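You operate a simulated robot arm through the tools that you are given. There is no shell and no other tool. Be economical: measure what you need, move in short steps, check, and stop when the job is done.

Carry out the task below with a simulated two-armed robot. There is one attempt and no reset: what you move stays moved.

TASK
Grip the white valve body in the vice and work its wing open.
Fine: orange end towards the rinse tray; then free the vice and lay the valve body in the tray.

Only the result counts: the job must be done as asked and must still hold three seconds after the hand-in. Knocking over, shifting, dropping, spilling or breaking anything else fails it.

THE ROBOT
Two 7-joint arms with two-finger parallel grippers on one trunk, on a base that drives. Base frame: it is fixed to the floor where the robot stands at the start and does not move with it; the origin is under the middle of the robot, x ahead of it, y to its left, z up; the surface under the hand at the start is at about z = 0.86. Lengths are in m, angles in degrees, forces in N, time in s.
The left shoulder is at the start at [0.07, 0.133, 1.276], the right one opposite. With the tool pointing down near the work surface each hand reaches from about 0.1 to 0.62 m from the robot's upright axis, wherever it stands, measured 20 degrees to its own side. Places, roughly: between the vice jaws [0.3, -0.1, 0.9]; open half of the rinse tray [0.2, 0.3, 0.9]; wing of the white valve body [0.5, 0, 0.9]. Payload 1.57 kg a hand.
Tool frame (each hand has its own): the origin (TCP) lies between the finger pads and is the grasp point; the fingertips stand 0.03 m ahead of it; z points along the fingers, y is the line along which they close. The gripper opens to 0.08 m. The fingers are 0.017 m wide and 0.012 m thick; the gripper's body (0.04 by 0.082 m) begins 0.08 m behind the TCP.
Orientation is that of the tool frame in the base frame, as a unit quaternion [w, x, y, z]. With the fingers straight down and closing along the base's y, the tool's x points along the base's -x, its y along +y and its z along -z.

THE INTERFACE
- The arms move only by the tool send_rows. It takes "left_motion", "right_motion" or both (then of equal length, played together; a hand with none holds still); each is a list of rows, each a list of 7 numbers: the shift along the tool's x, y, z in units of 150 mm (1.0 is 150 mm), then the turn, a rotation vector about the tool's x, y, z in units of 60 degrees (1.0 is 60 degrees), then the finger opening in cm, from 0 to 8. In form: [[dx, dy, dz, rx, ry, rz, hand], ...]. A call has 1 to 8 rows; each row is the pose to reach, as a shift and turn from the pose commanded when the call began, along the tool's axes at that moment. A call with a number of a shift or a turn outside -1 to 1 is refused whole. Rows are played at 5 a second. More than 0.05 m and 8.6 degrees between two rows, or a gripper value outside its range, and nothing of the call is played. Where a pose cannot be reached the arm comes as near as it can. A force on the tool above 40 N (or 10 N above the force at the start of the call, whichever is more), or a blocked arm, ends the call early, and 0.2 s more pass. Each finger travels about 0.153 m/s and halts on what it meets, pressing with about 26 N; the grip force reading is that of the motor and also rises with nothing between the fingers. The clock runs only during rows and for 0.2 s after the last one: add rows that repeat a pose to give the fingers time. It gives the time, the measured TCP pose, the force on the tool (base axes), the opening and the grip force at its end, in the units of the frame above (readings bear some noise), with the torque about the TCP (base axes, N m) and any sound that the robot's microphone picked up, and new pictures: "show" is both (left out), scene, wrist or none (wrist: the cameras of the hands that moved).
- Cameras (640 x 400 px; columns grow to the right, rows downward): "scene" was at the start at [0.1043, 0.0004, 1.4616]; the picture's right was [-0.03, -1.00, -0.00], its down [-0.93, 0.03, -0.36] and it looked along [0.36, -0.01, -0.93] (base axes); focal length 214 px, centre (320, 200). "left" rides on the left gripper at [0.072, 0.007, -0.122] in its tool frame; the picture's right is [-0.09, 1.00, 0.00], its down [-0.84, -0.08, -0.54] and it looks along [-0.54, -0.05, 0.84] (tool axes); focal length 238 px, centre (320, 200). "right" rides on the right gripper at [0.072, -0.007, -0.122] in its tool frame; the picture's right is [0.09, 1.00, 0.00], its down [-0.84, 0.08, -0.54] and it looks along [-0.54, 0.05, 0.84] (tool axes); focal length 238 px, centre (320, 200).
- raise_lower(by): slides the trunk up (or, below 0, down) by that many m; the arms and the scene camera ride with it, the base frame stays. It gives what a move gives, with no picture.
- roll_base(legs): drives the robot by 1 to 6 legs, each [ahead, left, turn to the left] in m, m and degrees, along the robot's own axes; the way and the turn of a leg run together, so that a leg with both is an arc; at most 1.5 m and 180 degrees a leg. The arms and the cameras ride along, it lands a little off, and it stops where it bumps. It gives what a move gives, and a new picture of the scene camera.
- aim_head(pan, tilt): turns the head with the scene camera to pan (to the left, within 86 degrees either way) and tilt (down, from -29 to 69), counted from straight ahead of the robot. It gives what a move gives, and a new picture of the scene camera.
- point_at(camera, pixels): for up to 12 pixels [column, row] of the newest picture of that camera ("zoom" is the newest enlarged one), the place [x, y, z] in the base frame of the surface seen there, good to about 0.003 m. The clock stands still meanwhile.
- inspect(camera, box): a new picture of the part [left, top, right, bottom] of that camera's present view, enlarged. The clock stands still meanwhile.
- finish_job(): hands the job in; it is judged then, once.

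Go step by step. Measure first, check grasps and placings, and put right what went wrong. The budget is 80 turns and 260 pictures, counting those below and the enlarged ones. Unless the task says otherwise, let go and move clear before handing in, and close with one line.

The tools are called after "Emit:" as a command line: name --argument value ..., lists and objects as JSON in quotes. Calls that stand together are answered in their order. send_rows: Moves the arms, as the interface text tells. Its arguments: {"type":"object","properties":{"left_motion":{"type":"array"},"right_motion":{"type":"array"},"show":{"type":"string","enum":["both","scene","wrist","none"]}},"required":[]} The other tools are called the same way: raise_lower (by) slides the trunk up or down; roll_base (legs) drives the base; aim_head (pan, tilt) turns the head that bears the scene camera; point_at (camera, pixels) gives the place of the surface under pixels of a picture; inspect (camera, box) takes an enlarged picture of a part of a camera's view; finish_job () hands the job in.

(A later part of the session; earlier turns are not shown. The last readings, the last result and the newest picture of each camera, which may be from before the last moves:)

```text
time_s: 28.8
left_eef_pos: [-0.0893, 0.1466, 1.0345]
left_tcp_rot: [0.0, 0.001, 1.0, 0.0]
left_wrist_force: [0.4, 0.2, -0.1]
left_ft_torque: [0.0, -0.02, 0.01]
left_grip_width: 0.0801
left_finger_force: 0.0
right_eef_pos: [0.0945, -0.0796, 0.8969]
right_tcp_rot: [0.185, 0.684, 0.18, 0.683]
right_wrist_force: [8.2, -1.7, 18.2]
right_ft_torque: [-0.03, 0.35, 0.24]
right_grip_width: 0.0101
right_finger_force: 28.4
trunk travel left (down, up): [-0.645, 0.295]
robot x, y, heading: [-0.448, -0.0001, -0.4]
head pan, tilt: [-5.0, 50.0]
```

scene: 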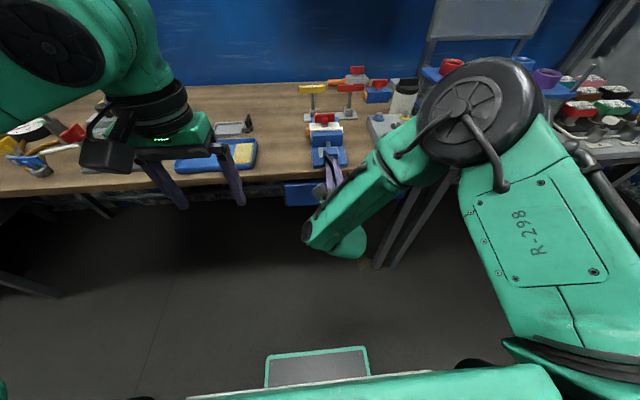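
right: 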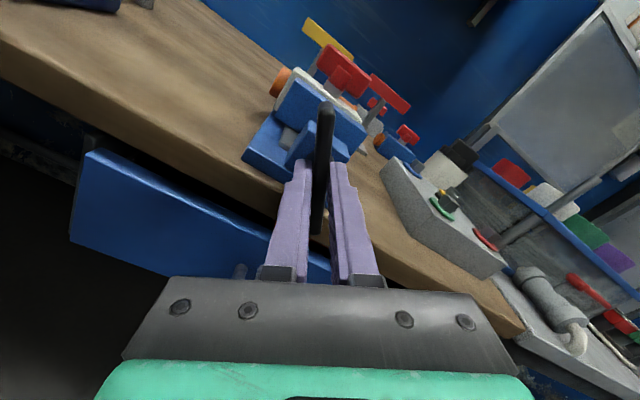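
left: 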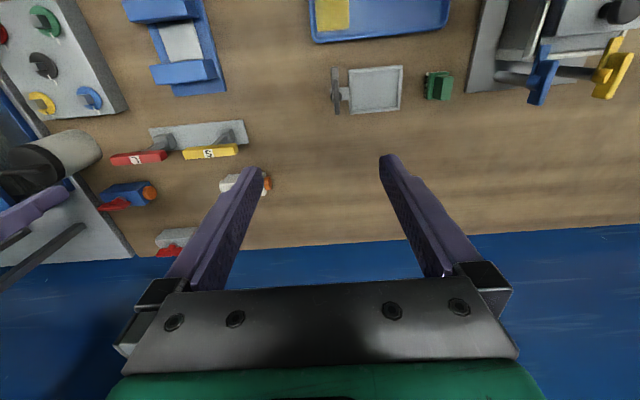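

The handle turned with the hand, while the force of 18 N upward suggests the axis sits a little higher than my hand. I check whether the jaw moved.

Emit:
inspect --camera "scene" --box '[280, 90, 380, 200]'

Emit:
inspect --camera "right" --box '[230, 50, 390, 180]'

```text
3.64 times, centred on (330, 145) of scene
```

zoom: 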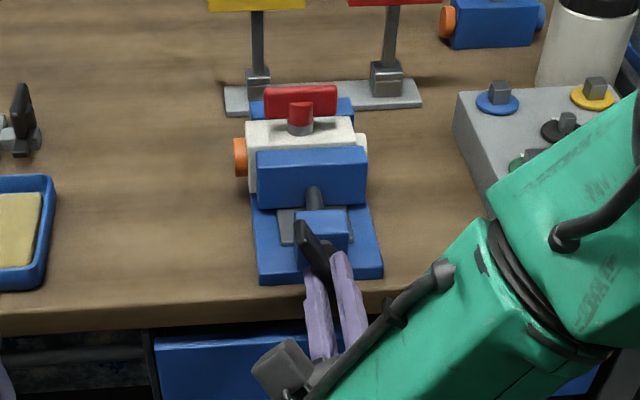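

```text
3.08 times, centred on (310, 115) of right
```

zoom: 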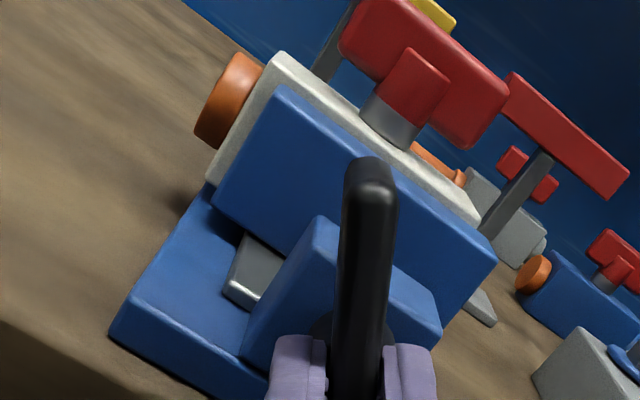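

Emit:
point_at --camera "scene" --pixels '[[327, 132.6], [327, 134], [327, 140], [322, 128], [335, 124]]'

Emit:
point_at --camera "zoom" --pixels '[[270, 90], [350, 150], [300, 150], [400, 300], [330, 120], [300, 90]]'

```text
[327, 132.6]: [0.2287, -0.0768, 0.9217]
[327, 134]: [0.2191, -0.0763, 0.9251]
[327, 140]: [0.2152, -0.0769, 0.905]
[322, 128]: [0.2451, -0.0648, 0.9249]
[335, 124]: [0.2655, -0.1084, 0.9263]
```

```text
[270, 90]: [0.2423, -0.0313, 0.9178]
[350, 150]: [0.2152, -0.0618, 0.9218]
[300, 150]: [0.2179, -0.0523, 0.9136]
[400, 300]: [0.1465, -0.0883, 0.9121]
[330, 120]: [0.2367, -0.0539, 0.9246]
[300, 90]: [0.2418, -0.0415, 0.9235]
```

The jaw's front face reads about x=0.2155, so any advance is small per turn. I keep turning another 60° and ease the hand 2 mm up.

Emit:
send_rows --right_motion '[[0.012, 0.007, 0, 0, 0, 0.125, 0], [0.012, 0.007, 0, 0, 0, 0.25, 0], [0.012, 0.007, 0, 0, 0, 0.375, 0], [0.012, 0.007, 0, 0, 0, 0.5, 0], [0.012, 0.007, 0, 0, 0, 0.625, 0], [0.012, 0.007, 0, 0, 0, 0.75, 0], [0.012, 0.007, 0, 0, 0, 0.875, 0], [0.012, 0.007, 0, 0, 0, 1.0, 0]]' --show "scene"

Emit:
inspect --camera "scene" --box '[280, 90, 380, 200]'

Emit:
point_at --camera "scene" --pixels '[[327, 137], [327, 139], [327, 140], [322, 140], [335, 140], [335, 138]]'

```text
time_s: 30.6
left_eef_pos: [-0.0839, 0.1434, 1.0315]
left_tcp_rot: [-0.002, 0.003, 1.0, 0.0]
left_wrist_force: [-0.3, 0.4, -0.5]
left_ft_torque: [-0.05, -0.01, -0.01]
left_grip_width: 0.0801
left_finger_force: 0.0
right_eef_pos: [0.0954, -0.0797, 0.8968]
right_tcp_rot: [-0.156, 0.694, -0.192, 0.676]
right_wrist_force: [8.6, -21.4, -9.4]
right_ft_torque: [0.03, 0.6, 0.56]
right_grip_width: 0.0109
right_finger_force: 28.6
right hand out of reach, approached as far as the arm can: row 8
trunk travel left (down, up): [-0.645, 0.295]
robot x, y, heading: [-0.4483, -0.0008, -0.4]
head pan, tilt: [-5.0, 50.0]
stopped in row 8 (right hand): the force on the tool passed its limit at 45 N (the readings are from after the stop); the commanded pose is now the measured one
```

scene: 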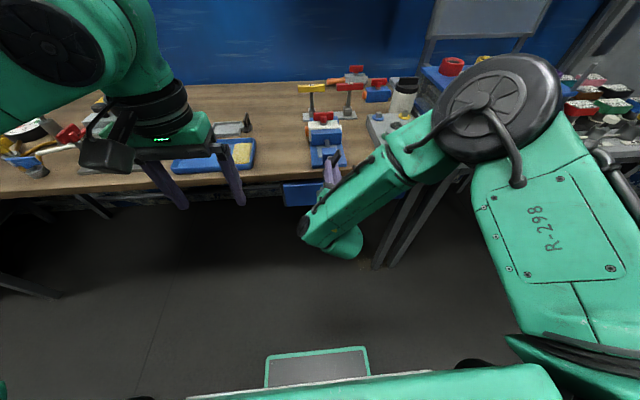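

```text
3.64 times, centred on (330, 145) of scene
```

zoom: 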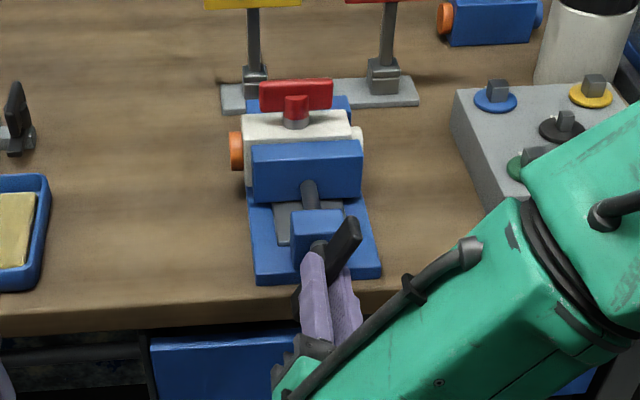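

```text
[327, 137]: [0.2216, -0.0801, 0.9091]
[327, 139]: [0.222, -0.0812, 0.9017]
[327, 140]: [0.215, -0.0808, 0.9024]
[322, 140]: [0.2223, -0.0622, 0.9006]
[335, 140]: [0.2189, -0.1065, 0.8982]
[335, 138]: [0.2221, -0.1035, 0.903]
```

The jaw has advanced to about x=0.221 after ~118°, so this direction closes. I let go, back off, and turn the hand back to regrip the bar half a turn earlier.

Emit:
send_rows --right_motion '[[0, 0, 0, 0, 0, 0, 4], [0, 0, 0, 0, 0, 0, 4], [0, 0, -0.2, 0, 0, 0, 4], [0, 0, -0.4, 0.05, 0, 0, 4], [0, 0, -0.4, 0.05, 0, -0.14, 4], [0, 0, -0.4, 0.05, 0, -0.28, 4], [0, 0, -0.4, 0.05, 0, -0.42, 4], [0, 0, -0.4, 0.05, 0, -0.56, 4]]' --show "none"

Emit:
send_rows --right_motion '[[0, 0, 0, 0, 0, -0.14, 4], [0, 0, 0, 0, 0, -0.28, 4], [0, 0, 0, 0, 0, -0.42, 4], [0, 0, 0, 0, 0, -0.56, 4], [0, 0, 0, 0, 0, -0.7, 4], [0, 0, 0, 0, 0, -0.84, 4], [0, 0, 0, 0, 0, -0.98, 4]]' --show "none"

Emit:
send_rows --right_motion '[[0, 0, 0, 0, 0, -0.14, 4], [0, 0, 0, 0, 0, -0.28, 4], [0, 0, 0, 0, 0, -0.42, 4], [0, 0, 0, 0, 0, -0.56, 4], [0, 0, 0, 0, 0, -0.7, 4], [0, 0, 0, 0, 0, -0.84, 4], [0, 0, 0, 0, 0, -0.98, 4]]' --show "both"

```text
time_s: 32.4
left_eef_pos: [-0.0888, 0.1467, 1.0322]
left_tcp_rot: [0.0, 0.003, 1.0, 0.0]
left_wrist_force: [-0.2, -0.3, 1.1]
left_ft_torque: [0.02, 0.02, 0.0]
left_grip_width: 0.0802
left_finger_force: 0.1
right_eef_pos: [0.0335, -0.0717, 0.9028]
right_tcp_rot: [0.026, 0.713, 0.039, 0.7]
right_wrist_force: [-0.2, -0.5, 0.1]
right_ft_torque: [0.01, 0.02, 0.06]
right_grip_width: 0.04
right_finger_force: 0.0
right hand out of reach, approached as far as the arm can: row 4
trunk travel left (down, up): [-0.645, 0.295]
robot x, y, heading: [-0.4514, 0.0004, -0.5]
head pan, tilt: [-5.0, 50.0]
```

```text
time_s: 34.0
left_eef_pos: [-0.0888, 0.1451, 1.033]
left_tcp_rot: [-0.001, 0.003, 1.0, -0.001]
left_wrist_force: [0.8, -0.2, -0.9]
left_ft_torque: [-0.01, 0.03, 0.0]
left_grip_width: 0.08
left_finger_force: 0.0
right_eef_pos: [0.0325, -0.0723, 0.9033]
right_tcp_rot: [0.366, 0.602, 0.384, 0.597]
right_wrist_force: [0.7, 0.3, 0.3]
right_ft_torque: [0.0, -0.01, -0.01]
right_grip_width: 0.0398
right_finger_force: 0.0
trunk travel left (down, up): [-0.645, 0.295]
robot x, y, heading: [-0.4535, -0.0003, -0.4]
head pan, tilt: [-5.0, 50.0]
```

```text
time_s: 35.6
left_eef_pos: [-0.0884, 0.1459, 1.0319]
left_tcp_rot: [0.0, 0.004, 1.0, -0.001]
left_wrist_force: [0.0, -0.8, 0.3]
left_ft_torque: [0.02, 0.0, -0.05]
left_grip_width: 0.0801
left_finger_force: 0.0
right_eef_pos: [0.0324, -0.0716, 0.9028]
right_tcp_rot: [0.612, 0.337, 0.63, 0.34]
right_wrist_force: [0.7, -0.3, -0.2]
right_ft_torque: [-0.01, -0.02, 0.0]
right_grip_width: 0.0399
right_finger_force: 0.1
trunk travel left (down, up): [-0.645, 0.295]
robot x, y, heading: [-0.4502, 0.0002, -0.6]
head pan, tilt: [-5.0, 50.0]
```

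scene: 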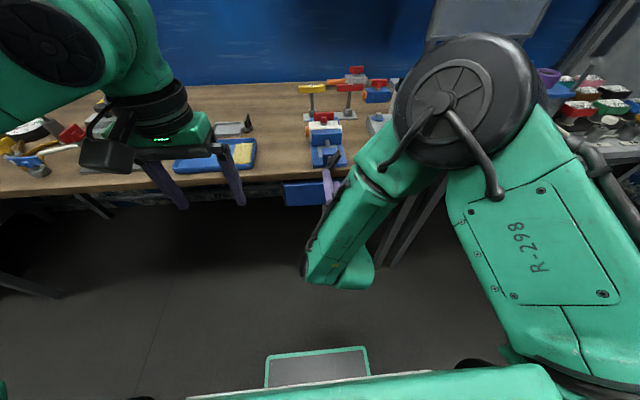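
right: 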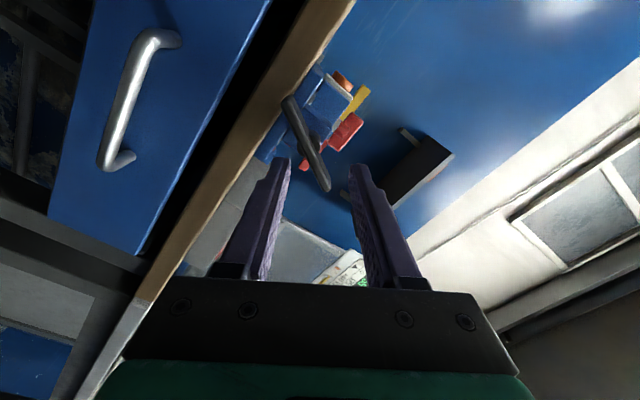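

The hand is at about -33°, and the bar in the wrist picture ((288,100) to (326,190)) is about 26° further. I turn on to line up and re-centre.

Emit:
send_rows --right_motion '[[-0.017, -0.059, 0, 0, -0.02, -0.14, 4], [-0.017, -0.059, 0, 0, -0.02, -0.28, 4], [-0.017, -0.059, 0, 0, -0.02, -0.4, 4], [-0.017, -0.059, 0, 0, -0.02, -0.45, 4], [-0.017, -0.059, 0, 0, -0.02, -0.45, 4]]' --show "wrist"

Emit:
inspect --camera "right" --box '[250, 40, 390, 200]'

```text
time_s: 36.8
left_eef_pos: [-0.0884, 0.1448, 1.0322]
left_tcp_rot: [0.0, 0.003, 1.0, 0.0]
left_wrist_force: [0.0, -0.4, 0.3]
left_ft_torque: [0.01, -0.03, 0.01]
left_grip_width: 0.08
left_finger_force: 0.0
right_eef_pos: [0.0324, -0.079, 0.8961]
right_tcp_rot: [0.681, 0.185, 0.684, 0.184]
right_wrist_force: [-0.2, 0.0, 0.1]
right_ft_torque: [-0.02, 0.0, 0.0]
right_grip_width: 0.0398
right_finger_force: 0.0
trunk travel left (down, up): [-0.645, 0.295]
robot x, y, heading: [-0.4524, 0.0001, -0.4]
head pan, tilt: [-5.0, 50.0]
```

right: 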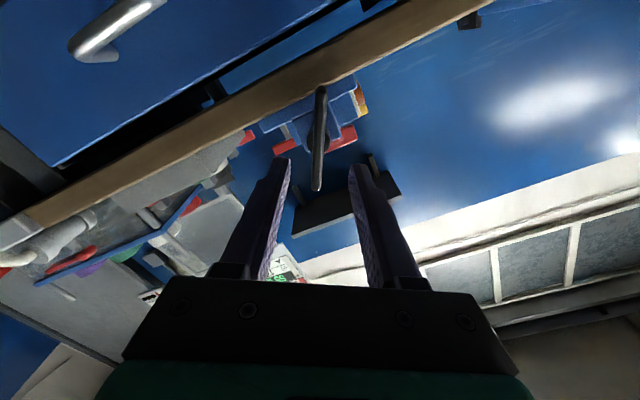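

```text
2.50 times, centred on (320, 120) of right
```

zoom: 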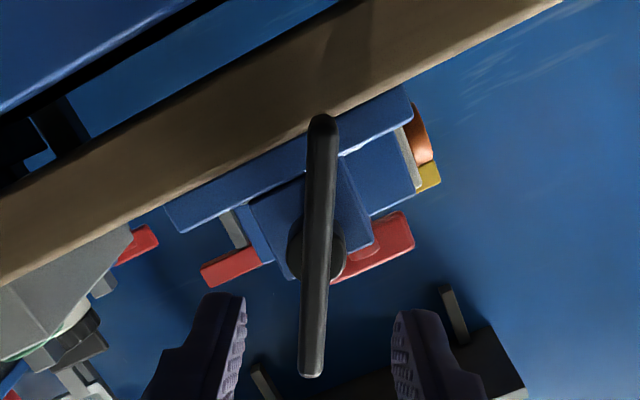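

Aligned with the bar. I check the bar's depth and then advance and grip.

Emit:
point_at --camera "right" --pixels '[[320, 100], [319, 130], [317, 175]]'

Emit:
send_rows --right_motion '[[0, 0, 0.2, 0, 0, 0, 4], [0, 0, 0.35, 0, 0, 0, 4], [0, 0, 0.42, 0, 0, 0, 4], [0, 0, 0.42, 0, 0, 0, 2], [0, 0, 0.42, 0, 0, 0, 0], [0, 0, 0.42, 0, 0, 0, 0], [0, 0, 0.42, 0, 0, 0, 0]]' --show "wrist"

```text
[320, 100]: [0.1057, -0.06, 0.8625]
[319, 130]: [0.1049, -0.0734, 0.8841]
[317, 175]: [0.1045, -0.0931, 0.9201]
```

```text
time_s: 38.4
left_eef_pos: [-0.088, 0.1431, 1.0328]
left_tcp_rot: [-0.001, 0.003, 1.0, -0.001]
left_wrist_force: [0.0, -0.4, 0.5]
left_ft_torque: [0.01, 0.0, 0.01]
left_grip_width: 0.0798
left_finger_force: 0.1
right_eef_pos: [0.0935, -0.0793, 0.8953]
right_tcp_rot: [0.68, 0.186, 0.685, 0.186]
right_wrist_force: [-1.1, -4.1, -6.8]
right_ft_torque: [-0.01, -0.43, -0.02]
right_grip_width: 0.0098
right_finger_force: 28.2
trunk travel left (down, up): [-0.645, 0.295]
robot x, y, heading: [-0.452, -0.0001, -0.5]
head pan, tilt: [-5.0, 50.0]
```

right: 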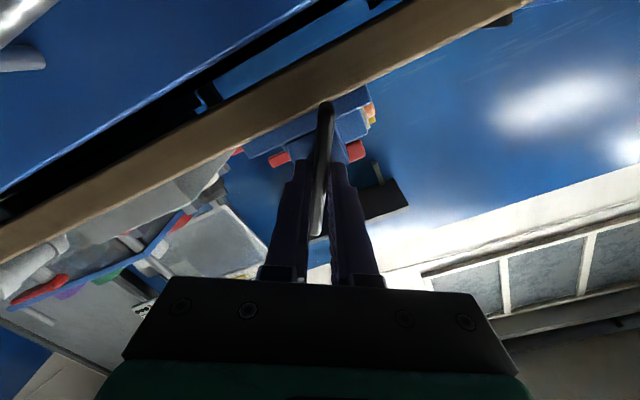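

Gripped again. I turn on clockwise in three stages, keeping under the earlier joint limit.

Emit:
send_rows --right_motion '[[0, 0, 0, 0, 0, 0.14, 0], [0, 0, 0, 0, 0, 0.28, 0], [0, 0, 0, 0, 0, 0.42, 0], [0, 0, 0, 0, 0, 0.56, 0], [0, 0, 0, 0, 0, 0.7, 0], [0, 0, 0, 0, 0, 0.84, 0], [0, 0, 0, 0, 0, 0.98, 0]]' --show "none"

Emit:
send_rows --right_motion '[[0, 0, 0, 0, 0, 0.14, 0], [0, 0, 0, 0, 0, 0.28, 0], [0, 0, 0, 0, 0, 0.42, 0], [0, 0, 0, 0, 0, 0.56, 0], [0, 0, 0, 0, 0, 0.7, 0], [0, 0, 0, 0, 0, 0.84, 0], [0, 0, 0, 0, 0, 0.98, 0]]' --show "scene"

Emit:
inspect --camera "scene" --box '[280, 90, 380, 200]'

```text
time_s: 40.0
left_eef_pos: [-0.0882, 0.1438, 1.0333]
left_tcp_rot: [0.0, 0.003, 1.0, 0.002]
left_wrist_force: [-0.9, 0.3, -0.2]
left_ft_torque: [-0.02, -0.02, 0.01]
left_grip_width: 0.0799
left_finger_force: 0.0
right_eef_pos: [0.0947, -0.0798, 0.8957]
right_tcp_rot: [0.502, 0.498, 0.505, 0.495]
right_wrist_force: [-2.1, -9.7, -4.1]
right_ft_torque: [-1.86, -0.42, 0.52]
right_grip_width: 0.0234
right_finger_force: 36.1
trunk travel left (down, up): [-0.645, 0.295]
robot x, y, heading: [-0.4505, 0.0048, -0.2]
head pan, tilt: [-5.0, 50.0]
```

```text
time_s: 41.6
left_eef_pos: [-0.0881, 0.1453, 1.0332]
left_tcp_rot: [0.0, 0.003, 1.0, -0.001]
left_wrist_force: [-0.4, 0.5, -1.4]
left_ft_torque: [0.03, -0.01, 0.02]
left_grip_width: 0.08
left_finger_force: 0.1
right_eef_pos: [0.0948, -0.0778, 0.8962]
right_tcp_rot: [0.198, 0.68, 0.202, 0.676]
right_wrist_force: [-4.6, -3.9, -11.2]
right_ft_torque: [-5.77, -1.83, 1.23]
right_grip_width: 0.0342
right_finger_force: 41.6
trunk travel left (down, up): [-0.645, 0.295]
robot x, y, heading: [-0.4515, -0.0011, -0.5]
head pan, tilt: [-5.0, 50.0]
```

scene: 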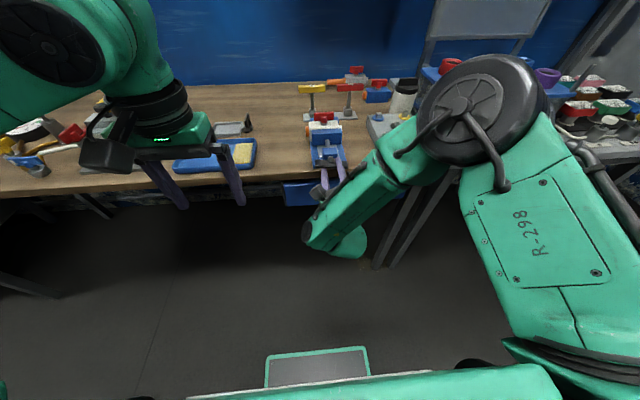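

```text
3.64 times, centred on (330, 145) of scene
```

zoom: 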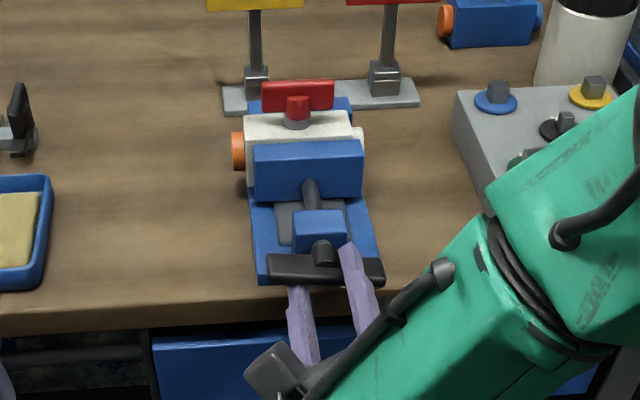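

The torque rose to 5.8 N m and the fingers were forced open, with the bar now horizontal at 180°, so the vice has probably gone tight. I measure the gaps before doing more.

Emit:
point_at --camera "scene" --pixels '[[322, 139], [330, 137], [336, 139], [315, 136], [325, 128.5], [325, 125], [338, 128.5]]'

Emit:
inspect --camera "right" --box '[230, 50, 390, 180]'

```text
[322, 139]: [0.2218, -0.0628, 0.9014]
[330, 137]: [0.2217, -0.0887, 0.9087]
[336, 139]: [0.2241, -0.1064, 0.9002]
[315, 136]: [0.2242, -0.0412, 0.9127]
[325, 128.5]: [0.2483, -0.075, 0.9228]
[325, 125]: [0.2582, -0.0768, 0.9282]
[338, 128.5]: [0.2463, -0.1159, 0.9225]
```

```text
3.08 times, centred on (310, 115) of right
```

zoom: 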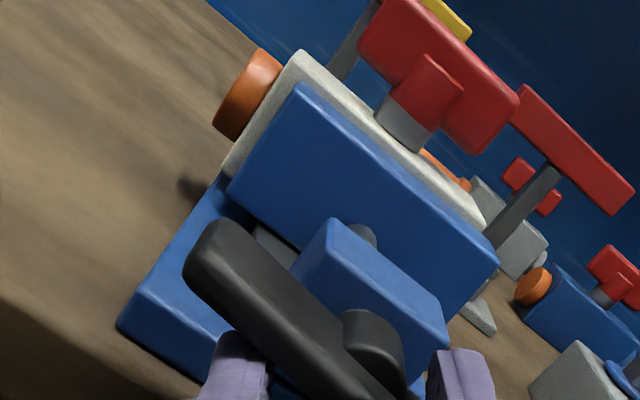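

The jaw has advanced about 7–8 mm and stopped with the torque high, so it appears clamped. I relax the hand, open, back off and view from the head.

Emit:
send_rows --right_motion '[[0, 0, 0, 0, 0, -0.14, 4], [0, 0, 0, 0, 0, -0.28, 4], [0, 0, 0, 0, 0, -0.28, 6], [0, 0, 0, 0, 0, -0.28, 6], [0, 0, -0.15, 0, 0, -0.28, 6], [0, 0, -0.3, 0, 0, -0.28, 6], [0, 0, -0.5, 0, 0, -0.28, 6], [0, 0, -0.5, 0, 0, -0.28, 6]]' --show "both"

Emit:
inspect --camera "right" --box '[230, 50, 390, 180]'

```text
time_s: 43.4
left_eef_pos: [-0.0871, 0.1453, 1.0327]
left_tcp_rot: [-0.001, 0.003, 1.0, -0.001]
left_wrist_force: [-0.8, -0.1, -0.6]
left_ft_torque: [0.0, -0.01, -0.03]
left_grip_width: 0.0799
left_finger_force: 0.0
right_eef_pos: [0.0193, -0.0778, 0.8957]
right_tcp_rot: [0.29, 0.646, 0.293, 0.642]
right_wrist_force: [0.0, -0.5, -0.5]
right_ft_torque: [0.02, -0.02, 0.03]
right_grip_width: 0.0601
right_finger_force: 0.1
trunk travel left (down, up): [-0.645, 0.295]
robot x, y, heading: [-0.4506, -0.0018, -0.6]
head pan, tilt: [-5.0, 50.0]
```

scene: 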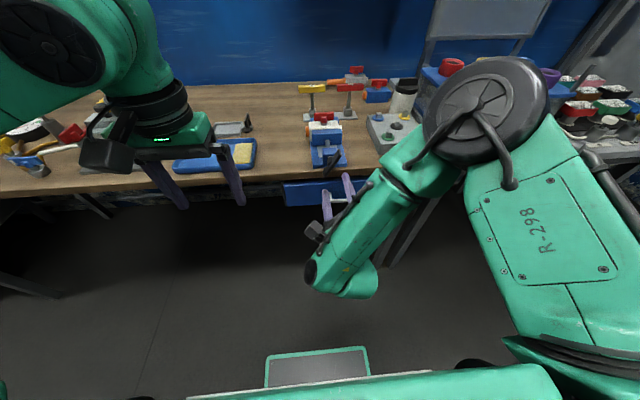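
right: 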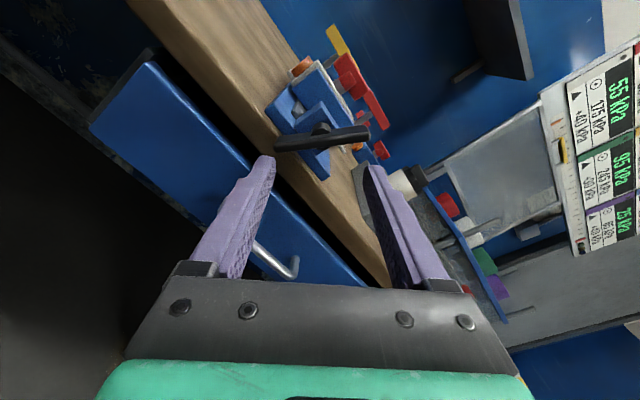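

```text
3.08 times, centred on (310, 115) of right
```

zoom: 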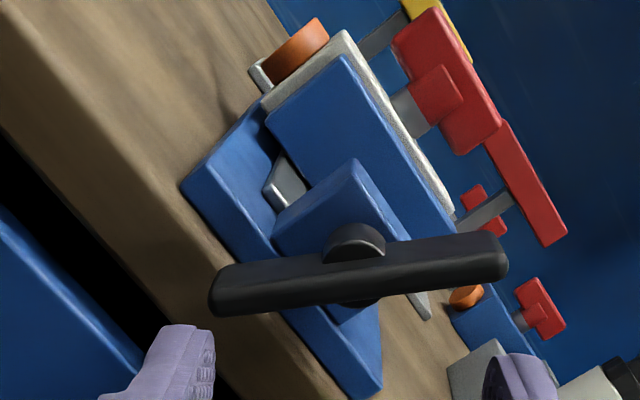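

Emit:
inspect --camera "scene" --box '[280, 90, 380, 200]'

Emit:
point_at --camera "scene" --pixels '[[322, 139], [330, 137], [336, 139], [315, 136]]'

Emit:
point_at --camera "right" --pixels '[[280, 143], [365, 132], [324, 92], [300, 78], [330, 100], [318, 85]]'

```text
3.64 times, centred on (330, 145) of scene
```

zoom: 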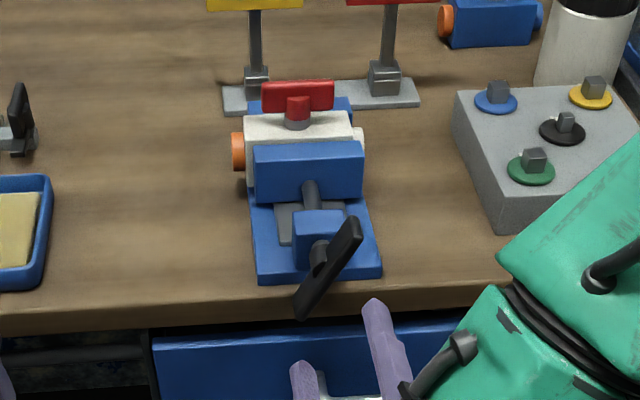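

```text
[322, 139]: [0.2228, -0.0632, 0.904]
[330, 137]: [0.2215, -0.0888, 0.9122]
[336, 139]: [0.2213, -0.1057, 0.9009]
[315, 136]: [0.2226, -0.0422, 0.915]
```

```text
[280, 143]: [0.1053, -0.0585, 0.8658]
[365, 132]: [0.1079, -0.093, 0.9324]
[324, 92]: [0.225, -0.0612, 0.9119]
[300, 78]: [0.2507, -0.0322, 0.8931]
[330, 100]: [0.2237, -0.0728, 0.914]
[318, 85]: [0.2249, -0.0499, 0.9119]
```

The bar has sprung back to 117°, exactly where it had first stiffened, and the jaw face stayed at x≈0.222. So the screw is tight against the valve. I now go up and ahead to view it from above: trunk up, base ahead 0.15.

Emit:
raise_lower --by 0.2

Emit:
send_rows --right_motion '[[0, 0, 0, 0, 0, -0.14, 4], [0, 0, 0, 0, 0, -0.28, 4], [0, 0, 0, 0, 0, -0.42, 4], [0, 0, 0, 0, 0, -0.56, 4], [0, 0, 0, 0, 0, -0.69, 4]]' --show "none"

Emit:
roll_base --legs '[[0.15, 0, 0]]'

```text
time_s: 45.5
left_eef_pos: [-0.088, 0.1463, 1.2335]
left_tcp_rot: [0.0, 0.003, 1.0, 0.0]
left_wrist_force: [0.5, -0.1, -0.4]
left_ft_torque: [-0.03, 0.02, 0.01]
left_grip_width: 0.0803
left_finger_force: 0.0
right_eef_pos: [0.02, -0.0788, 1.0964]
right_tcp_rot: [0.291, 0.644, 0.295, 0.643]
right_wrist_force: [-0.5, 0.2, 0.0]
right_ft_torque: [0.01, 0.02, 0.01]
right_grip_width: 0.0599
right_finger_force: 0.3
trunk travel left (down, up): [-0.845, 0.095]
robot x, y, heading: [-0.4509, -0.0011, -0.2]
head pan, tilt: [-5.0, 50.0]
```

```text
time_s: 46.8
left_eef_pos: [-0.0883, 0.145, 1.2328]
left_tcp_rot: [0.0, 0.004, 1.0, -0.001]
left_wrist_force: [0.0, 2.0, -0.9]
left_ft_torque: [0.0, 0.03, -0.01]
left_grip_width: 0.08
left_finger_force: 0.1
right_eef_pos: [0.0189, -0.0774, 1.0973]
right_tcp_rot: [0.499, 0.498, 0.504, 0.498]
right_wrist_force: [-0.2, 0.5, -1.1]
right_ft_torque: [-0.01, 0.01, 0.03]
right_grip_width: 0.0399
right_finger_force: 0.0
trunk travel left (down, up): [-0.845, 0.095]
robot x, y, heading: [-0.4498, -0.0, -0.3]
head pan, tilt: [-5.0, 50.0]
```

```text
time_s: 48.1
left_eef_pos: [0.0574, 0.1437, 1.2332]
left_tcp_rot: [0.001, 0.003, 1.0, 0.0]
left_wrist_force: [-1.2, 1.6, -0.2]
left_ft_torque: [0.0, -0.01, -0.03]
left_grip_width: 0.0801
left_finger_force: 0.1
right_eef_pos: [0.164, -0.0799, 1.0971]
right_tcp_rot: [0.5, 0.499, 0.502, 0.499]
right_wrist_force: [-0.5, -0.5, -0.1]
right_ft_torque: [-0.03, 0.02, 0.03]
right_grip_width: 0.0401
right_finger_force: 0.0
trunk travel left (down, up): [-0.845, 0.095]
robot x, y, heading: [-0.301, 0.0026, -0.6]
head pan, tilt: [-5.0, 50.0]
```

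scene: 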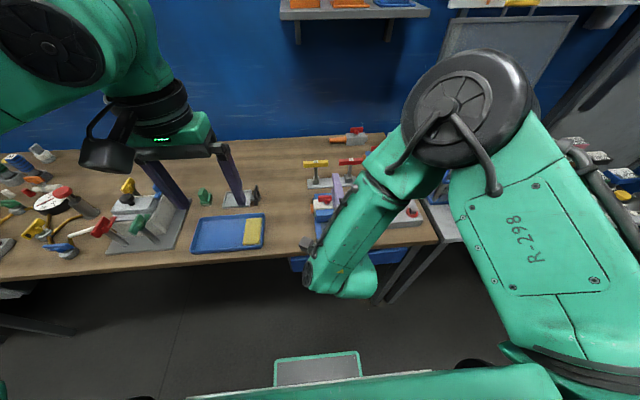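

Now I pitch the right tool back down and bring it over the wing.

Emit:
send_rows --right_motion '[[0, 0, 0.1, 0.125, 0, 0, 4], [0, 0, 0.2, 0.25, 0, 0, 4], [0, 0, 0.3, 0.375, 0, 0, 4], [0, 0, 0.4, 0.5, 0, 0, 4], [0, 0, 0.5, 0.625, 0, 0, 4], [0, 0, 0.65, 0.75, 0, 0, 4]]' --show "none"

Emit:
send_rows --right_motion '[[0, 0, 0, 0.125, 0, 0, 4], [0, 0, 0, 0.25, 0, 0, 4], [0, 0, 0, 0.375, 0, 0, 4], [0, 0, 0, 0.5, 0, 0, 4], [0, 0, 0, 0.625, 0, 0, 4], [0, 0, 0, 0.75, 0, 0, 4], [0, 0, 0, 0.75, 0, 0, 4]]' --show "wrist"

Emit:
inspect --camera "right" --box '[220, 50, 400, 170]'

```text
time_s: 49.5
left_eef_pos: [0.0627, 0.143, 1.2331]
left_tcp_rot: [-0.001, 0.003, 1.0, -0.001]
left_wrist_force: [0.2, 0.5, 0.0]
left_ft_torque: [0.02, 0.03, -0.01]
left_grip_width: 0.0798
left_finger_force: 0.1
right_eef_pos: [0.2674, -0.0809, 1.0955]
right_tcp_rot: [0.269, 0.653, 0.655, 0.269]
right_wrist_force: [0.6, 0.2, -0.2]
right_ft_torque: [0.0, 0.01, -0.01]
right_grip_width: 0.04
right_finger_force: 0.1
trunk travel left (down, up): [-0.845, 0.095]
robot x, y, heading: [-0.302, 0.0007, -0.5]
head pan, tilt: [-5.0, 50.0]
```

```text
time_s: 51.1
left_eef_pos: [0.0595, 0.1434, 1.2333]
left_tcp_rot: [0.001, 0.005, 1.0, 0.0]
left_wrist_force: [-0.6, -0.1, 0.2]
left_ft_torque: [-0.04, -0.04, 0.03]
left_grip_width: 0.0799
left_finger_force: 0.0
right_eef_pos: [0.2645, -0.0784, 1.0967]
right_tcp_rot: [-0.001, 0.706, 0.708, -0.003]
right_wrist_force: [0.0, -0.3, -0.1]
right_ft_torque: [-0.02, 0.0, 0.0]
right_grip_width: 0.0401
right_finger_force: 0.1
trunk travel left (down, up): [-0.845, 0.095]
robot x, y, heading: [-0.3028, 0.0017, -0.3]
head pan, tilt: [-5.0, 50.0]
```

right: 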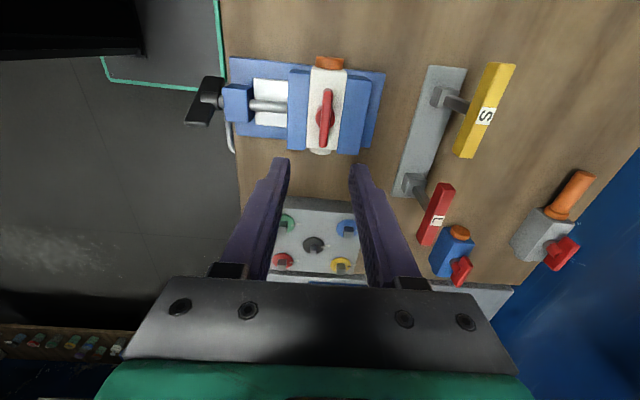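

```text
3.33 times, centred on (310, 110) of right
```

zoom: 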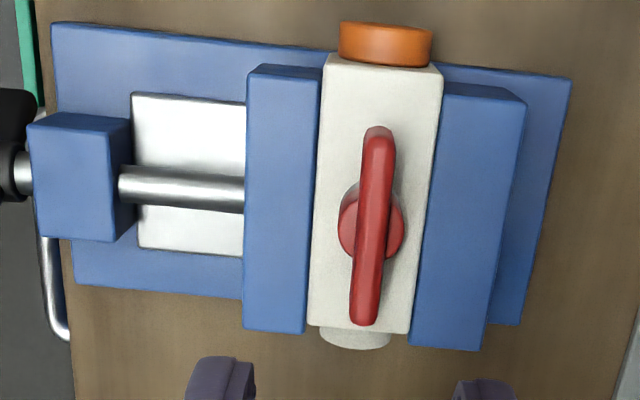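

The valve is now clamped between both jaws with no visible gap. I measure the wing.

Emit:
point_at --camera "zoom" --pixels '[[380, 140], [372, 220], [364, 300], [385, 200], [365, 200], [345, 240], [400, 240]]'

Emit:
inspect --camera "right" --box '[295, 80, 355, 160]'

```text
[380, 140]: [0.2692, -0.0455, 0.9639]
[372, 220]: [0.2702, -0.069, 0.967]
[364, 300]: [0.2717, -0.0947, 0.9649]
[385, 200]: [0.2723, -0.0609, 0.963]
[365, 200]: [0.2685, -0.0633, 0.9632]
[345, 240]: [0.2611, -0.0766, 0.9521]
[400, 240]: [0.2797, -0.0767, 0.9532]
```

```text
5.00 times, centred on (325, 120) of right
```

zoom: 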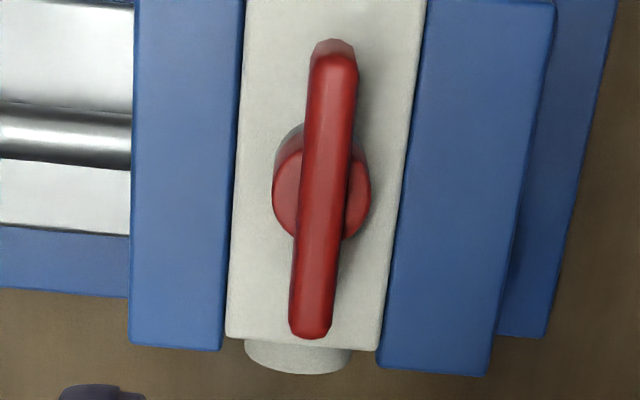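

The wing is centred at (0.2705,-0.071) with its top at z≈0.965. I descend over it and close.

Emit:
send_rows --right_motion '[[0.04, 0.04, 0.25, 0, 0, 0, 4], [0.045, 0.04, 0.5, 0, 0, 0, 4], [0.045, 0.04, 0.75, 0, 0, 0, 4], [0.045, 0.04, 0.88, 0, 0, 0, 4], [0.045, 0.04, 0.88, 0, 0, 0, 2], [0.045, 0.04, 0.88, 0, 0, 0, 0], [0.045, 0.04, 0.88, 0, 0, 0, 0], [0.045, 0.04, 0.88, 0, 0, 0, 0]]' --show "wrist"

```text
time_s: 52.9
left_eef_pos: [0.0585, 0.1435, 1.233]
left_tcp_rot: [0.001, 0.003, 1.0, 0.0]
left_wrist_force: [0.1, -0.3, 0.2]
left_ft_torque: [0.04, -0.03, 0.0]
left_grip_width: 0.08
left_finger_force: 0.1
right_eef_pos: [0.2697, -0.0743, 0.9652]
right_tcp_rot: [0.0, 0.706, 0.708, -0.004]
right_wrist_force: [-8.8, -0.8, -1.7]
right_ft_torque: [-0.03, 0.32, -0.02]
right_grip_width: 0.0091
right_finger_force: 25.3
trunk travel left (down, up): [-0.845, 0.095]
robot x, y, heading: [-0.3027, -0.0025, -0.5]
head pan, tilt: [-5.0, 50.0]
```

right: 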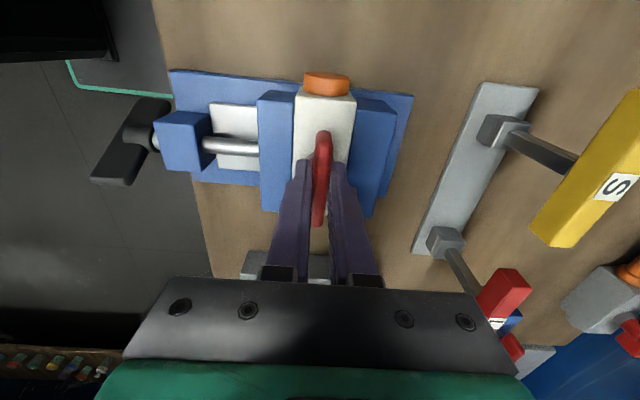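

Gripped (9 mm). I try the wing counter-clockwise seen from above, 25° first, watching the torque.

Emit:
send_rows --right_motion '[[0, 0, 0, 0, 0, -0.1, 0], [0, 0, 0, 0, 0, -0.2, 0], [0, 0, 0, 0, 0, -0.3, 0], [0, 0, 0, 0, 0, -0.42, 0]]' --show "wrist"

```text
time_s: 53.9
left_eef_pos: [0.0595, 0.143, 1.2335]
left_tcp_rot: [0.002, 0.003, 1.0, 0.0]
left_wrist_force: [-0.6, 0.8, -0.7]
left_ft_torque: [0.02, -0.01, -0.02]
left_grip_width: 0.0801
left_finger_force: 0.1
right_eef_pos: [0.2687, -0.0752, 0.9648]
right_tcp_rot: [-0.001, 0.534, 0.846, -0.003]
right_wrist_force: [-10.0, -1.0, -3.6]
right_ft_torque: [-0.02, 0.42, -0.05]
right_grip_width: 0.0093
right_finger_force: 25.9
trunk travel left (down, up): [-0.845, 0.095]
robot x, y, heading: [-0.3019, -0.0009, -0.3]
head pan, tilt: [-5.0, 50.0]
```

right: 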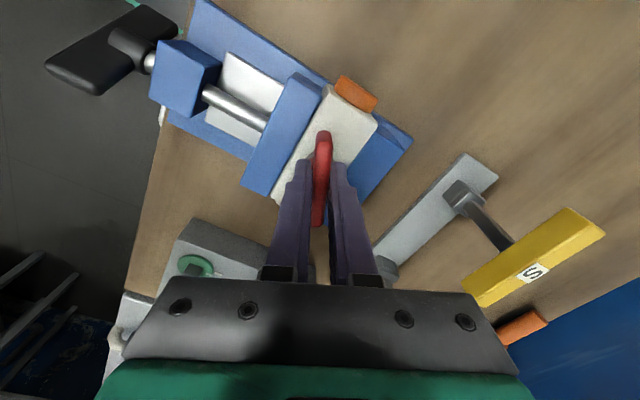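

The wing turns easily while the body stays put in the vice. I continue towards 90°.

Emit:
send_rows --right_motion '[[0, 0, 0, 0, 0, -0.14, 0], [0, 0, 0, 0, 0, -0.28, 0], [0, 0, 0, 0, 0, -0.42, 0], [0, 0, 0, 0, 0, -0.56, 0], [0, 0, 0, 0, 0, -0.7, 0], [0, 0, 0, 0, 0, -0.8, 0]]' --show "none"

Emit:
send_rows --right_motion '[[0, 0, 0, 0, 0, -0.1, 0], [0, 0, 0, 0, 0, -0.2, 0], [0, 0, 0, 0, 0, -0.28, 0], [0, 0, 0, 0, 0, -0.28, 0]]' --show "wrist"

```text
time_s: 55.3
left_eef_pos: [0.0577, 0.1432, 1.2349]
left_tcp_rot: [0.001, 0.003, 1.0, 0.0]
left_wrist_force: [-0.9, -0.4, 0.0]
left_ft_torque: [0.06, -0.01, -0.01]
left_grip_width: 0.0802
left_finger_force: 0.1
right_eef_pos: [0.27, -0.0736, 0.9637]
right_tcp_rot: [-0.001, 0.143, 0.99, -0.002]
right_wrist_force: [-8.7, -1.3, -0.5]
right_ft_torque: [-0.09, 0.38, 0.01]
right_grip_width: 0.0089
right_finger_force: 25.6
trunk travel left (down, up): [-0.845, 0.095]
robot x, y, heading: [-0.3033, -0.0032, -0.2]
head pan, tilt: [-5.0, 50.0]
```

```text
time_s: 56.3
left_eef_pos: [0.0593, 0.1426, 1.233]
left_tcp_rot: [0.001, 0.003, 1.0, 0.0]
left_wrist_force: [-0.2, -0.3, 1.0]
left_ft_torque: [0.0, -0.04, -0.01]
left_grip_width: 0.0801
left_finger_force: 0.1
right_eef_pos: [0.2701, -0.0732, 0.9645]
right_tcp_rot: [-0.001, -0.002, 1.0, -0.002]
right_wrist_force: [-6.9, -2.7, -0.7]
right_ft_torque: [-0.14, 0.2, -0.07]
right_grip_width: 0.0092
right_finger_force: 26.3
trunk travel left (down, up): [-0.845, 0.095]
robot x, y, heading: [-0.3026, 0.0029, -0.2]
head pan, tilt: [-5.0, 50.0]
```

right: 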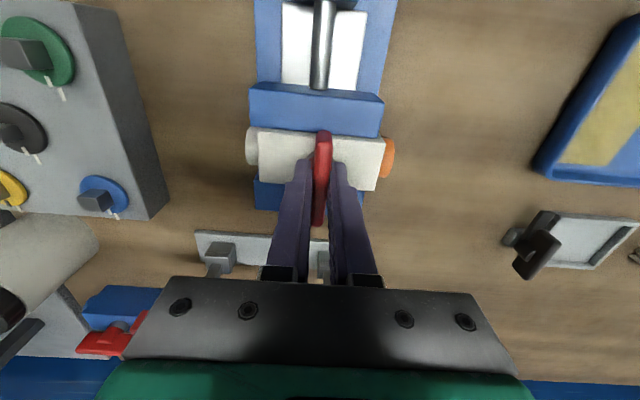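

The wing stands across the body at 90°, with no stop felt yet. I try a little further to find the stop.

Emit:
send_rows --right_motion '[[0, 0, 0, 0, 0, -0.06, 0], [0, 0, 0, 0, 0, -0.12, 0], [0, 0, 0, 0, 0, -0.18, 0], [0, 0, 0, 0, 0, -0.24, 0], [0, 0, 0, 0, 0, -0.24, 0]]' --show "wrist"

```text
time_s: 57.5
left_eef_pos: [0.0662, 0.1436, 1.2321]
left_tcp_rot: [-0.002, 0.004, 1.0, 0.0]
left_wrist_force: [-0.7, 0.6, 0.1]
left_ft_torque: [-0.04, 0.03, -0.02]
left_grip_width: 0.0801
left_finger_force: 0.1
right_eef_pos: [0.2671, -0.0744, 0.9651]
right_tcp_rot: [0.0, -0.125, 0.992, -0.002]
right_wrist_force: [18.6, -1.3, 3.3]
right_ft_torque: [0.14, -0.78, -0.53]
right_grip_width: 0.0134
right_finger_force: 25.7
right hand out of reach, approached as far as the arm can: row 4, 5
trunk travel left (down, up): [-0.845, 0.095]
robot x, y, heading: [-0.2998, -0.0006, -0.4]
head pan, tilt: [-5.0, 50.0]
```

right: 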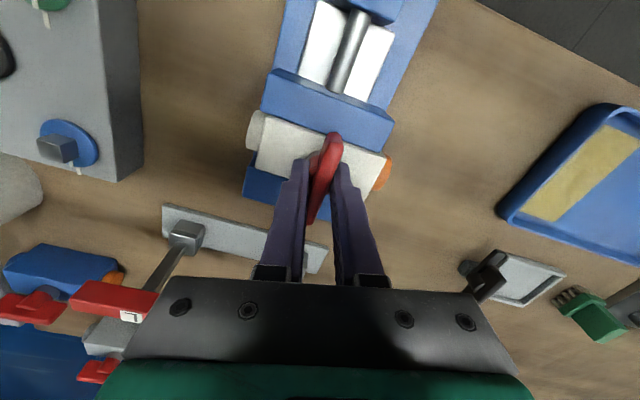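

The wing has slipped in the fingers with torque -0.53, so it has met its stop just past 90°: open. I let go and rise to check.

Emit:
send_rows --right_motion '[[0, 0, 0, 0, 0, 0, 4], [0, 0, 0, 0, 0, 0, 4], [0, 0, -0.3, 0, 0, 0.1, 4], [0, 0, -0.6, 0, 0, 0.2, 4], [0, 0, -0.85, 0, 0, 0.24, 4], [0, 0, -0.85, 0, 0, 0.24, 4]]' --show "wrist"

Emit:
inspect --camera "right" --box '[250, 30, 410, 170]'

```text
time_s: 58.9
left_eef_pos: [0.0612, 0.1431, 1.2323]
left_tcp_rot: [0.0, 0.004, 1.0, 0.0]
left_wrist_force: [-0.5, -0.1, -0.4]
left_ft_torque: [-0.03, 0.0, -0.02]
left_grip_width: 0.0801
left_finger_force: 0.1
right_eef_pos: [0.2638, -0.0732, 1.0934]
right_tcp_rot: [-0.002, -0.001, 1.0, -0.003]
right_wrist_force: [0.7, -0.3, 0.7]
right_ft_torque: [0.03, 0.0, -0.01]
right_grip_width: 0.0402
right_finger_force: 0.0
trunk travel left (down, up): [-0.845, 0.095]
robot x, y, heading: [-0.2999, -0.0005, -0.4]
head pan, tilt: [-5.0, 50.0]
```

right: 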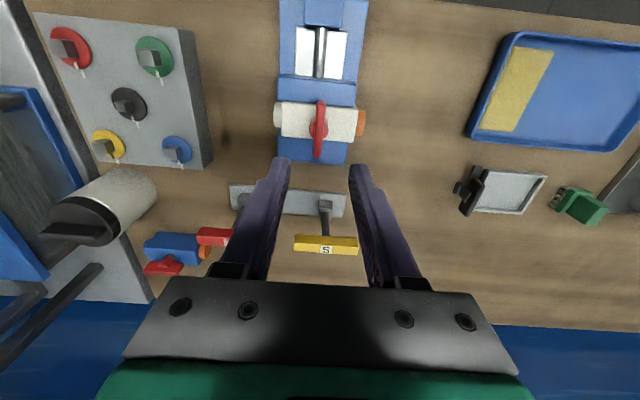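

```text
2.86 times, centred on (330, 100) of right
```

zoom: 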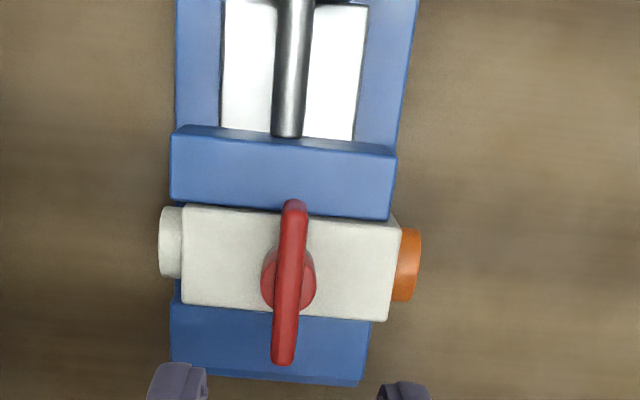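

The wing now lies across the body (open), and the body is still clamped with the orange end to the tray. Next I free the vice: drive back 0.15 and turn the right tool forward again at the handle.

Emit:
roll_base --legs '[[-0.15, 0, 0]]'

Emit:
send_rows --right_motion '[[0, 0, -0.03, 0, 0, 0.14, 4], [0, 0, -0.03, 0, 0, 0.28, 4], [0, 0, -0.03, 0, 0, 0.42, 4], [0, 0, -0.03, 0, 0, 0.56, 4], [0, 0, -0.03, 0, 0, 0.7, 4], [0, 0, -0.03, 0, 0, 0.8, 4]]' --show "none"

Emit:
send_rows --right_motion '[[0, 0, 0, 0, 0, 0.14, 4], [0, 0, 0, 0, 0, 0.28, 4], [0, 0, 0, 0, 0, 0.42, 4], [0, 0, 0, 0, 0, 0.56, 4], [0, 0, 0, 0, 0, 0.7, 4], [0, 0, 0, 0, 0, 0.7, 4]]' --show "none"

Emit:
send_rows --right_motion '[[0, -0.05, 0, -0.125, 0, 0, 4], [0, -0.1, 0, -0.25, 0, 0, 4], [0, -0.15, 0, -0.375, 0, 0, 4], [0, -0.2, 0, -0.5, 0, 0, 4], [0, -0.25, 0, -0.625, 0, 0, 4], [0, -0.3, 0, -0.75, 0, 0, 4]]' --show "none"

Emit:
send_rows --right_motion '[[0, 0, 0, -0.125, 0, 0, 4], [0, 0, 0, -0.25, 0, 0, 4], [0, 0, 0, -0.375, 0, 0, 4], [0, 0, 0, -0.5, 0, 0, 4], [0, 0, 0, -0.625, 0, 0, 4], [0, 0, 0, -0.75, 0, 0, 4], [0, 0, 0, -0.75, 0, 0, 4]]' --show "wrist"

```text
time_s: 60.3
left_eef_pos: [-0.0855, 0.144, 1.2321]
left_tcp_rot: [-0.002, 0.005, 1.0, 0.0]
left_wrist_force: [-0.5, -0.9, -0.6]
left_ft_torque: [-0.04, 0.01, -0.03]
left_grip_width: 0.0798
left_finger_force: 0.0
right_eef_pos: [0.1173, -0.0715, 1.0916]
right_tcp_rot: [-0.003, -0.002, 1.0, -0.003]
right_wrist_force: [1.0, 0.5, -0.8]
right_ft_torque: [-0.01, 0.0, 0.02]
right_grip_width: 0.0399
right_finger_force: 0.1
trunk travel left (down, up): [-0.845, 0.095]
robot x, y, heading: [-0.4503, 0.0007, -0.4]
head pan, tilt: [-5.0, 50.0]
```

scene: 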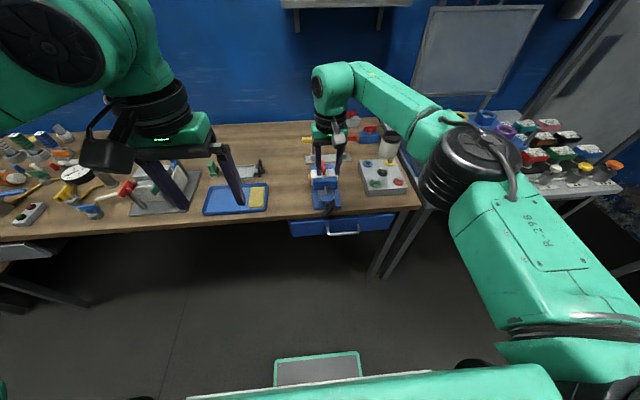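

```text
time_s: 61.7
left_eef_pos: [-0.0881, 0.1447, 1.2331]
left_tcp_rot: [-0.001, 0.004, 1.0, 0.0]
left_wrist_force: [0.4, 0.0, 0.4]
left_ft_torque: [0.0, 0.01, 0.04]
left_grip_width: 0.0801
left_finger_force: 0.2
right_eef_pos: [0.1156, -0.072, 1.0961]
right_tcp_rot: [-0.001, 0.407, 0.913, -0.003]
right_wrist_force: [0.3, -0.2, -0.2]
right_ft_torque: [0.01, -0.02, -0.02]
right_grip_width: 0.0399
right_finger_force: 0.0
trunk travel left (down, up): [-0.845, 0.095]
robot x, y, heading: [-0.4524, 0.0029, -0.5]
head pan, tilt: [-5.0, 50.0]
```

```text
time_s: 63.1
left_eef_pos: [-0.0884, 0.144, 1.2329]
left_tcp_rot: [0.0, 0.005, 1.0, 0.001]
left_wrist_force: [-0.6, -0.7, 0.6]
left_ft_torque: [-0.01, 0.0, -0.01]
left_grip_width: 0.0801
left_finger_force: 0.2
right_eef_pos: [0.115, -0.0719, 1.0976]
right_tcp_rot: [0.0, 0.707, 0.707, -0.004]
right_wrist_force: [0.1, 0.0, -0.2]
right_ft_torque: [-0.01, 0.0, 0.01]
right_grip_width: 0.04
right_finger_force: 0.0
trunk travel left (down, up): [-0.845, 0.095]
robot x, y, heading: [-0.4476, -0.0019, -0.6]
head pan, tilt: [-5.0, 50.0]
```

```text
time_s: 64.5
left_eef_pos: [-0.0889, 0.1452, 1.2329]
left_tcp_rot: [0.0, 0.004, 1.0, 0.0]
left_wrist_force: [0.1, 0.0, 0.2]
left_ft_torque: [0.0, 0.01, 0.03]
left_grip_width: 0.0798
left_finger_force: 0.1
right_eef_pos: [0.0696, -0.0722, 1.0972]
right_tcp_rot: [0.271, 0.653, 0.654, 0.27]
right_wrist_force: [0.2, -0.4, 0.5]
right_ft_torque: [-0.02, 0.01, 0.02]
right_grip_width: 0.0399
right_finger_force: 0.2
trunk travel left (down, up): [-0.845, 0.095]
robot x, y, heading: [-0.4516, -0.0005, -0.6]
head pan, tilt: [-5.0, 50.0]
```

```text
time_s: 66.1
left_eef_pos: [-0.0877, 0.1438, 1.2322]
left_tcp_rot: [0.0, 0.004, 1.0, -0.001]
left_wrist_force: [-0.9, 0.1, 0.5]
left_ft_torque: [0.01, 0.03, -0.01]
left_grip_width: 0.0799
left_finger_force: 0.1
right_eef_pos: [0.0698, -0.0728, 1.0981]
right_tcp_rot: [0.501, 0.498, 0.502, 0.499]
right_wrist_force: [0.1, 0.3, -0.1]
right_ft_torque: [-0.01, -0.02, 0.03]
right_grip_width: 0.0402
right_finger_force: 0.0
trunk travel left (down, up): [-0.845, 0.095]
robot x, y, heading: [-0.4492, -0.0005, -0.3]
head pan, tilt: [-5.0, 50.0]
```

right: 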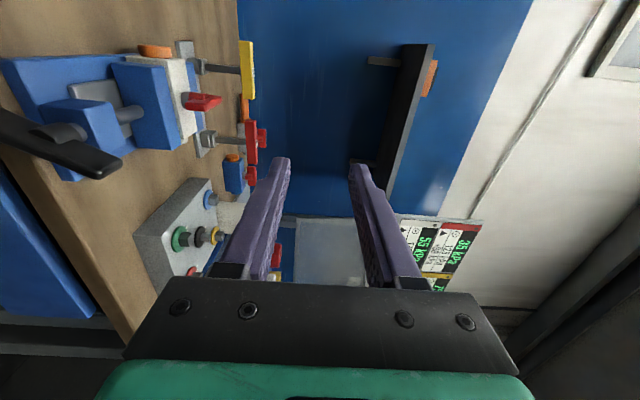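

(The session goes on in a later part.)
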